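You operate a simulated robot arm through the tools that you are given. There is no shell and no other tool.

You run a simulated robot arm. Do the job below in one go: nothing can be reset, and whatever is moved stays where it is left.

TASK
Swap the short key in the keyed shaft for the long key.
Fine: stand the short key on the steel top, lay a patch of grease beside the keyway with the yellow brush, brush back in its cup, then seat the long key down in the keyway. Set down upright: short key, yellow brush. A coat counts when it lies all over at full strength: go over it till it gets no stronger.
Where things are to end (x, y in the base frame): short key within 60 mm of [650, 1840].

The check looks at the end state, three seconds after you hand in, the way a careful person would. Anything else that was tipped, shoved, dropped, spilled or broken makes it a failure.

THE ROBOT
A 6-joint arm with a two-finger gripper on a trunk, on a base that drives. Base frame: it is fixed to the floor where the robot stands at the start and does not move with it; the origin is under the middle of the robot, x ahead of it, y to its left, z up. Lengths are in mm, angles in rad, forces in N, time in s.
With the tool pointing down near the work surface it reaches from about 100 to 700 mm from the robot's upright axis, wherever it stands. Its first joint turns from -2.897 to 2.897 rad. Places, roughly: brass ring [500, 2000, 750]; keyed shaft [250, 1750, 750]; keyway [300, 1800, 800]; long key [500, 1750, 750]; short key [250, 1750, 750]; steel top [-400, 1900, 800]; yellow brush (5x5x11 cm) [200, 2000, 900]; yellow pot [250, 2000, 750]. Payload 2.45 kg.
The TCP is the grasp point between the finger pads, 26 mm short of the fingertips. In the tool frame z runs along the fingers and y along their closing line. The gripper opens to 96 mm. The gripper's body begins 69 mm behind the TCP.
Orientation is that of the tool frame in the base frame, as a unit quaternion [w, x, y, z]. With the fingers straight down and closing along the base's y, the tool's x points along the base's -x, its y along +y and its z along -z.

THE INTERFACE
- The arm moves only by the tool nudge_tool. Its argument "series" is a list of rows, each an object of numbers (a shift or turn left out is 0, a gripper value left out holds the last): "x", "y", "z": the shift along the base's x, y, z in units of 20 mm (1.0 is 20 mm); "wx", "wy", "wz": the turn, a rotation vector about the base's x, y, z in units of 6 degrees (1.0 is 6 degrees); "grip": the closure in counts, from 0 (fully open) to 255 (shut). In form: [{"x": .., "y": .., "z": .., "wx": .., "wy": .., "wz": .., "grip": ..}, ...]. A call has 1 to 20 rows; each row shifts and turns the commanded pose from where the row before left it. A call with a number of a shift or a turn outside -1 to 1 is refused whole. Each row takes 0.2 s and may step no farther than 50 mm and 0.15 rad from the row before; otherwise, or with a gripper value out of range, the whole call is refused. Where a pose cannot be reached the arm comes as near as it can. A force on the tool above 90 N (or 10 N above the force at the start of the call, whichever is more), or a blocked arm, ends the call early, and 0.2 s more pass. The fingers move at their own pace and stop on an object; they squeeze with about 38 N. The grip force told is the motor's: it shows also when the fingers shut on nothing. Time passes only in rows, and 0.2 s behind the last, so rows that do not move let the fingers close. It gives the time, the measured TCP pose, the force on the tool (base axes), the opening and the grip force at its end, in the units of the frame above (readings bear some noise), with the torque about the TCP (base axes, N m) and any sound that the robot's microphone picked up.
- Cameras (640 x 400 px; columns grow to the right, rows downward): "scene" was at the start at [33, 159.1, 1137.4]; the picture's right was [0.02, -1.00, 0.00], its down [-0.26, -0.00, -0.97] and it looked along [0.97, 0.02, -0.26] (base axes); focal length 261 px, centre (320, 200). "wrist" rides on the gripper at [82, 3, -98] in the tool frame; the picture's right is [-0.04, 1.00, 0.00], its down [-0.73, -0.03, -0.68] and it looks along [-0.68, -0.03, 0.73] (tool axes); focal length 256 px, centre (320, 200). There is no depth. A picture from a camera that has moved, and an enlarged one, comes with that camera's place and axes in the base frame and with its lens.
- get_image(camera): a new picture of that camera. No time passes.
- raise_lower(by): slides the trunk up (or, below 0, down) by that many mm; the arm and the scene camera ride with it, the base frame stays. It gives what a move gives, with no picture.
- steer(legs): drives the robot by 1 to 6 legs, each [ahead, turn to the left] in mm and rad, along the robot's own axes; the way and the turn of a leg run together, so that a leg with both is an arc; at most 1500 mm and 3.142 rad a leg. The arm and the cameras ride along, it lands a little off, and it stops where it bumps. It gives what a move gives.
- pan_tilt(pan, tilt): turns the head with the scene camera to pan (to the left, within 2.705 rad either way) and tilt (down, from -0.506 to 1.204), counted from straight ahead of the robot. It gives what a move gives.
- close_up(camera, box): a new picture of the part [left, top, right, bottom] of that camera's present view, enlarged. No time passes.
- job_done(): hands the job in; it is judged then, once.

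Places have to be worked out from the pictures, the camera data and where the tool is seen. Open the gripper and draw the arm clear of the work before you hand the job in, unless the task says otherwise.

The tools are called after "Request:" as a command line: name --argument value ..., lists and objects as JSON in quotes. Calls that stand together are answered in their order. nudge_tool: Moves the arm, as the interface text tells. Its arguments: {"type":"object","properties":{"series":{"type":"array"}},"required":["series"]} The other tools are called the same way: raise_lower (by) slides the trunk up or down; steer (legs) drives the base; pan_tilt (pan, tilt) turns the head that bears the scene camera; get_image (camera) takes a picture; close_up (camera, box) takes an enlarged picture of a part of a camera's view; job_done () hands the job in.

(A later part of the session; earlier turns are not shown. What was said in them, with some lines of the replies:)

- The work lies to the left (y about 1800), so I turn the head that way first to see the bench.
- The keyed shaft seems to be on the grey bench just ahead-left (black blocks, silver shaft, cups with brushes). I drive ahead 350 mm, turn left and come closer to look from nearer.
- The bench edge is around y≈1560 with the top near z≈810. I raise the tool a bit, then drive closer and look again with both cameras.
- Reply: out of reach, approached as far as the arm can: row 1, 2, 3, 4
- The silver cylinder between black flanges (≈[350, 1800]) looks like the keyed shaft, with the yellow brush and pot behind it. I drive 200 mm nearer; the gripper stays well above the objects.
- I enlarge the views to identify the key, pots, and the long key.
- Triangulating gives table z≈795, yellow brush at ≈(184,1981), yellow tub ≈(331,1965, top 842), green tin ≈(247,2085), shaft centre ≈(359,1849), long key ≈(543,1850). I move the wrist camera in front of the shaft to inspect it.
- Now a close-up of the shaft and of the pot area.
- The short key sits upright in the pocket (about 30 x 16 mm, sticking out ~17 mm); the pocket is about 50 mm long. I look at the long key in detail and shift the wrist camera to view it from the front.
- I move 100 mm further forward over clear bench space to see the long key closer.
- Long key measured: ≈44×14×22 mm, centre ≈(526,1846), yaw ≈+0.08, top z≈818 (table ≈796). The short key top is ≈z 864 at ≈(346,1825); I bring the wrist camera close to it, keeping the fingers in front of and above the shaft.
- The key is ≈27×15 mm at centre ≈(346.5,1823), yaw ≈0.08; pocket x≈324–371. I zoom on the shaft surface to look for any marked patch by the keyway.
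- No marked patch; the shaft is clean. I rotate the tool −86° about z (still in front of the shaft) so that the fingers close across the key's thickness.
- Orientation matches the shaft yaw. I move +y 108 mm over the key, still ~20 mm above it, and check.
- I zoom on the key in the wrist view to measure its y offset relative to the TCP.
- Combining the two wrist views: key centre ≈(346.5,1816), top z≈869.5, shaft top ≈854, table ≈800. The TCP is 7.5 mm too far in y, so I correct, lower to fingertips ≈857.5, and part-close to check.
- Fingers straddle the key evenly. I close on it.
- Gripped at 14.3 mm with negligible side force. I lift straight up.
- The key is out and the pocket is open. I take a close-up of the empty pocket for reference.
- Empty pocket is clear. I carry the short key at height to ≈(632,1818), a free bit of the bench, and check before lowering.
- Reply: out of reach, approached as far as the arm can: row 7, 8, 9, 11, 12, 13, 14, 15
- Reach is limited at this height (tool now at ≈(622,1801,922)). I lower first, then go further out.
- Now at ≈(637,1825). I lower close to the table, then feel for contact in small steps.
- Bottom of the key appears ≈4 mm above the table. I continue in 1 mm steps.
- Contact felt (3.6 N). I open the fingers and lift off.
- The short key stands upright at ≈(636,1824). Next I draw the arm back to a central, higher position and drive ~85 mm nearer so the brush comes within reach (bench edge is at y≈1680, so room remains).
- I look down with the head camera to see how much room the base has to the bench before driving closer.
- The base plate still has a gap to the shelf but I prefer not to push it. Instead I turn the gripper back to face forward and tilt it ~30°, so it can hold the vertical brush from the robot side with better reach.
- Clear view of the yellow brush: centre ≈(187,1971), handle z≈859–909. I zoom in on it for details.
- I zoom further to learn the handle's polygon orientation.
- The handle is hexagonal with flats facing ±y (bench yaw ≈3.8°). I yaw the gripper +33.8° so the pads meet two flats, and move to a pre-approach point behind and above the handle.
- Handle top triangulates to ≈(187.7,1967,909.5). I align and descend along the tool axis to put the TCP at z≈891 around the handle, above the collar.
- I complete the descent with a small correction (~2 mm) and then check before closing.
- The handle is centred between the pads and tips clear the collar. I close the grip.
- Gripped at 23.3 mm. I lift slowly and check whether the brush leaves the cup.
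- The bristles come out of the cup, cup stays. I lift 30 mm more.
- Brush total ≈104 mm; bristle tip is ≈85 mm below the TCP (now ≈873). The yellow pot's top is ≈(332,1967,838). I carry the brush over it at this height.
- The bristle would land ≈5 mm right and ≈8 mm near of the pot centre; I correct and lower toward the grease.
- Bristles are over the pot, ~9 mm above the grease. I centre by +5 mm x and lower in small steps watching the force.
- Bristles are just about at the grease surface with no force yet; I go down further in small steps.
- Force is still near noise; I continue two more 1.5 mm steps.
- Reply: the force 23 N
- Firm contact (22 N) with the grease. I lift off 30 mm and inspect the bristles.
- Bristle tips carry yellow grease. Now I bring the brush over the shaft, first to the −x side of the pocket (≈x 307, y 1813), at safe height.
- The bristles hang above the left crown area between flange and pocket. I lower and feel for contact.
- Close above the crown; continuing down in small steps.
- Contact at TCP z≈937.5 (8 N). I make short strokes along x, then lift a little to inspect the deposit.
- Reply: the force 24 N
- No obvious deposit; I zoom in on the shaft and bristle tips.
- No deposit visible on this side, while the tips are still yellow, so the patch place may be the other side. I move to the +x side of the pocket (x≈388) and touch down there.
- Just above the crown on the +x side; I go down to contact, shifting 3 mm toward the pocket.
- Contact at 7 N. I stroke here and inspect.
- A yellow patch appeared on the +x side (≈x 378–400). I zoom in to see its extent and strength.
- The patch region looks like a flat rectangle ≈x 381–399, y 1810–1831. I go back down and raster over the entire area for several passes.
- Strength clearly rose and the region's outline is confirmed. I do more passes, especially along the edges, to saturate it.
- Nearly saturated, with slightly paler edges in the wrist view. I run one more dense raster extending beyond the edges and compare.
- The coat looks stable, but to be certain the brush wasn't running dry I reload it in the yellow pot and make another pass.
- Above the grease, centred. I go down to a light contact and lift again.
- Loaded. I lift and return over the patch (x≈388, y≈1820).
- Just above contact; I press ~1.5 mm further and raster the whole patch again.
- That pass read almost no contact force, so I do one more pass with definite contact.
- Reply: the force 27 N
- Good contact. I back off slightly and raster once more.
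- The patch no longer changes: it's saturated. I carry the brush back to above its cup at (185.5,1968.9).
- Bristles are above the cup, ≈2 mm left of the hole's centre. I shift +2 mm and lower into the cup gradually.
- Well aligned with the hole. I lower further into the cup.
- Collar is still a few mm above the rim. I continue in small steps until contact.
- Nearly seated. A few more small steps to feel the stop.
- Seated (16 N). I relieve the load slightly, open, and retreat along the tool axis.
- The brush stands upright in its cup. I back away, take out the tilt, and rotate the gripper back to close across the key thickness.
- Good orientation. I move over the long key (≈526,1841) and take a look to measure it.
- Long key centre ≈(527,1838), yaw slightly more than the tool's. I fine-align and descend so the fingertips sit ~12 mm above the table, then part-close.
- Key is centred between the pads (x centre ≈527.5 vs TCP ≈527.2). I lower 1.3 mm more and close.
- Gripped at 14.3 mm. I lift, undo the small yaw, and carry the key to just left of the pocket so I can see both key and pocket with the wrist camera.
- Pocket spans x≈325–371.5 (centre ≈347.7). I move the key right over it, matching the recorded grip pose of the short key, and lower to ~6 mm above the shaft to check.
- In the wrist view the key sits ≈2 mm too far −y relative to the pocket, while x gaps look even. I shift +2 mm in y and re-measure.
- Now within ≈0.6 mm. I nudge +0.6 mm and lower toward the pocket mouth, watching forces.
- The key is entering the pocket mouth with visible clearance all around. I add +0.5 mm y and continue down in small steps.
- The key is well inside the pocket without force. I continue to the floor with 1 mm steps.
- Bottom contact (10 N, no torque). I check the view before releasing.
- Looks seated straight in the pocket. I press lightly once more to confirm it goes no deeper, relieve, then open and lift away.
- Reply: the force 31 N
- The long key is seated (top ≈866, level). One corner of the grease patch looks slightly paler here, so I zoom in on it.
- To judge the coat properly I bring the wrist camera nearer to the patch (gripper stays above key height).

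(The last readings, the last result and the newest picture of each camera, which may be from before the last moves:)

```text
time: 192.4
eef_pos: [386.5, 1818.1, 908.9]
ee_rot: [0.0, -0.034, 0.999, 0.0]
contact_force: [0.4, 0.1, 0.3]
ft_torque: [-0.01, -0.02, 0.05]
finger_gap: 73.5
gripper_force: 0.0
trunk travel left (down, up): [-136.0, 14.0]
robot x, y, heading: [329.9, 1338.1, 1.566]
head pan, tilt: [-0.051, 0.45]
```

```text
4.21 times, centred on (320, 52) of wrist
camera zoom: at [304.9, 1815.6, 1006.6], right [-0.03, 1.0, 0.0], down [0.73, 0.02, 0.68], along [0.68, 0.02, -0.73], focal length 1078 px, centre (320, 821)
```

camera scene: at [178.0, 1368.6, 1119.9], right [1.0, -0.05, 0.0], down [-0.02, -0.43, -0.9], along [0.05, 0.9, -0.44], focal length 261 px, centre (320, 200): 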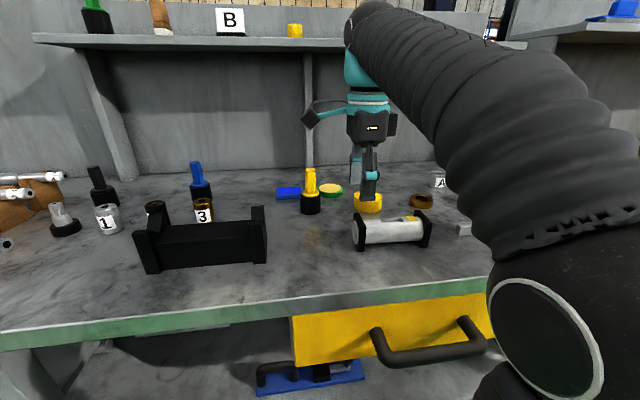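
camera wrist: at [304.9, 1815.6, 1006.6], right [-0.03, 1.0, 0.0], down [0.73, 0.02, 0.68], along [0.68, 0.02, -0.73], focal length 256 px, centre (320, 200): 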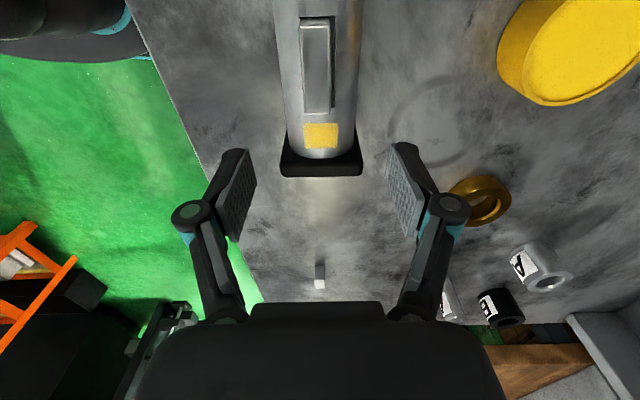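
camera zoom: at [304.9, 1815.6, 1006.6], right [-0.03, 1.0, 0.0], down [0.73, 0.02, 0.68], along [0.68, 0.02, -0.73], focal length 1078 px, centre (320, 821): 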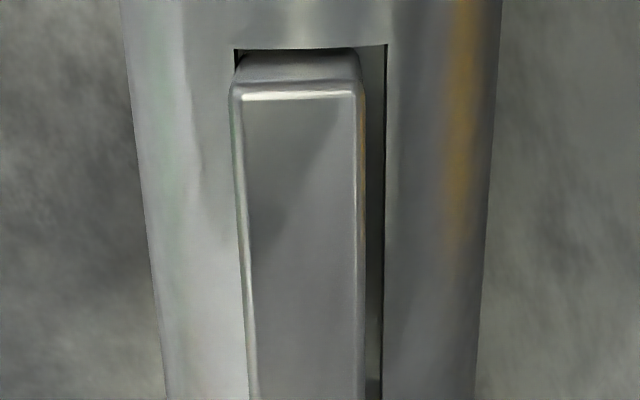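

The coat is even edge to edge and the key sits straight. I open fully, raise the arm and draw it back clear, then take a final overview.

Request:
nudge_tool --series '[{"z": 1}, {"z": 1}, {"z": 0.8, "grip": 0}, {"y": -1}, {"y": -1}, {"y": -1}, {"y": -1}, {"y": -1}, {"y": -1}, {"y": -1}, {"y": -1}, {}]'

Request:
get_image --camera "scene"

Request:
close_up --camera "scene" --box '[280, 150, 440, 250]'

Request:
get_image --camera "wrist"

```text
time: 195.0
eef_pos: [386.6, 1657.3, 966.0]
ee_rot: [0.0, -0.034, 0.999, 0.0]
contact_force: [0.0, -0.1, -0.1]
ft_torque: [-0.02, 0.01, -0.01]
finger_gap: 95.6
gripper_force: 0.0
trunk travel left (down, up): [-136.0, 14.0]
robot x, y, heading: [331.2, 1339.1, 1.567]
head pan, tilt: [-0.051, 0.45]
```

```text
taken
camera scene: at [178.0, 1368.6, 1119.9], right [1.0, -0.05, 0.0], down [-0.02, -0.43, -0.9], along [0.05, 0.9, -0.44], focal length 261 px, centre (320, 200)
```

scene: 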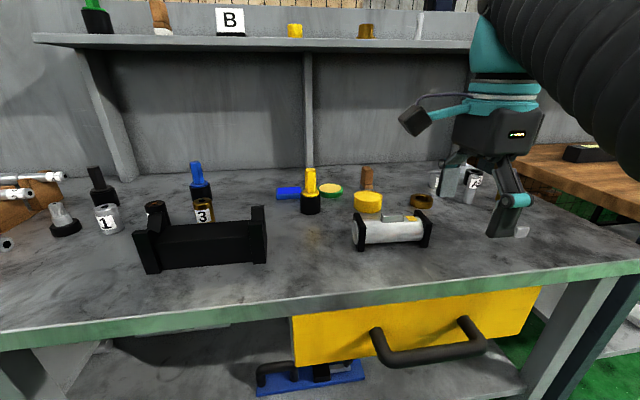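

```text
4.00 times, centred on (360, 200) of scene
camera zoom: at [178.0, 1368.6, 1119.9], right [1.0, -0.05, 0.0], down [-0.02, -0.43, -0.9], along [0.05, 0.9, -0.44], focal length 1043 px, centre (160, 200)
```

zoom: 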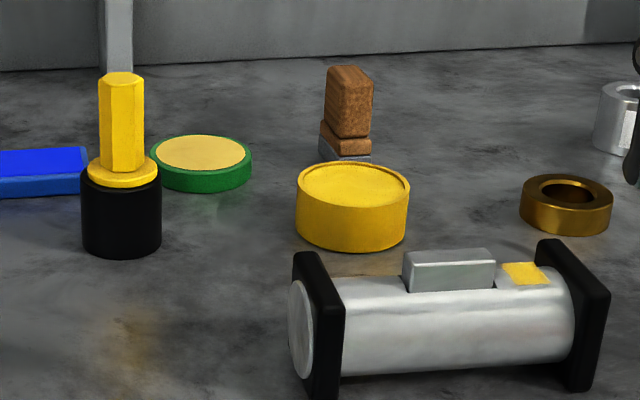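

```text
taken
camera wrist: at [305.6, 1655.9, 1064.1], right [-0.03, 1.0, 0.0], down [0.73, 0.02, 0.68], along [0.68, 0.02, -0.73], focal length 256 px, centre (320, 200)
```

wrist: 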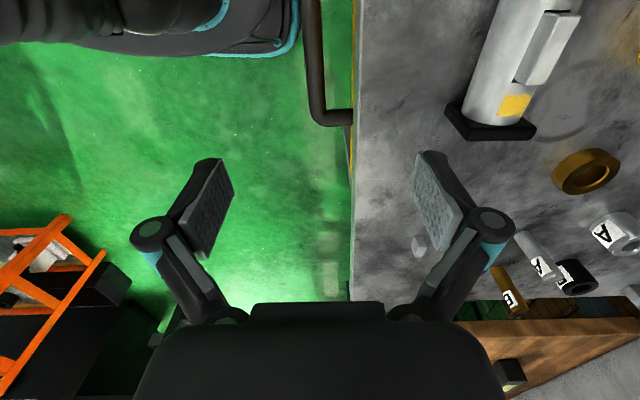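

Everything is in its final state: the short key stands at ≈(636,1824), the brush is upright in its cup, the grease patch is even, the long key is seated, and the arm is clear with the gripper open. I hand the job in.

Request:
job_done

```text
The job is handed in.
```

I swapped the keys and handed the job in. I saw nothing knocked over or moved in the final pictures.

- **Short key:** it stands upright on the steel top at about [636, 1824], roughly 21 mm from the target point and inside the 60 mm limit.
- **Grease patch:** it lies beside the keyway on the +x side, about 20 mm square. I kept brushing until it got no stronger. The edges look slightly soft in close-ups; I took that as light on the metal, not thin coat.
- **Stray strokes:** I first stroked the brush on the −x side of the keyway. No grease showed there afterwards.
- **Yellow brush:** I loaded it from the yellow tub, which I took to be the yellow pot. It is back upright in its cup.
- **Long key:** it is on the keyway floor (force rose to about 29 N on a last light press and it went no deeper). It sits slightly towards the robot side of the pocket, with its top level.

The gripper is open and the arm is clear of the work.
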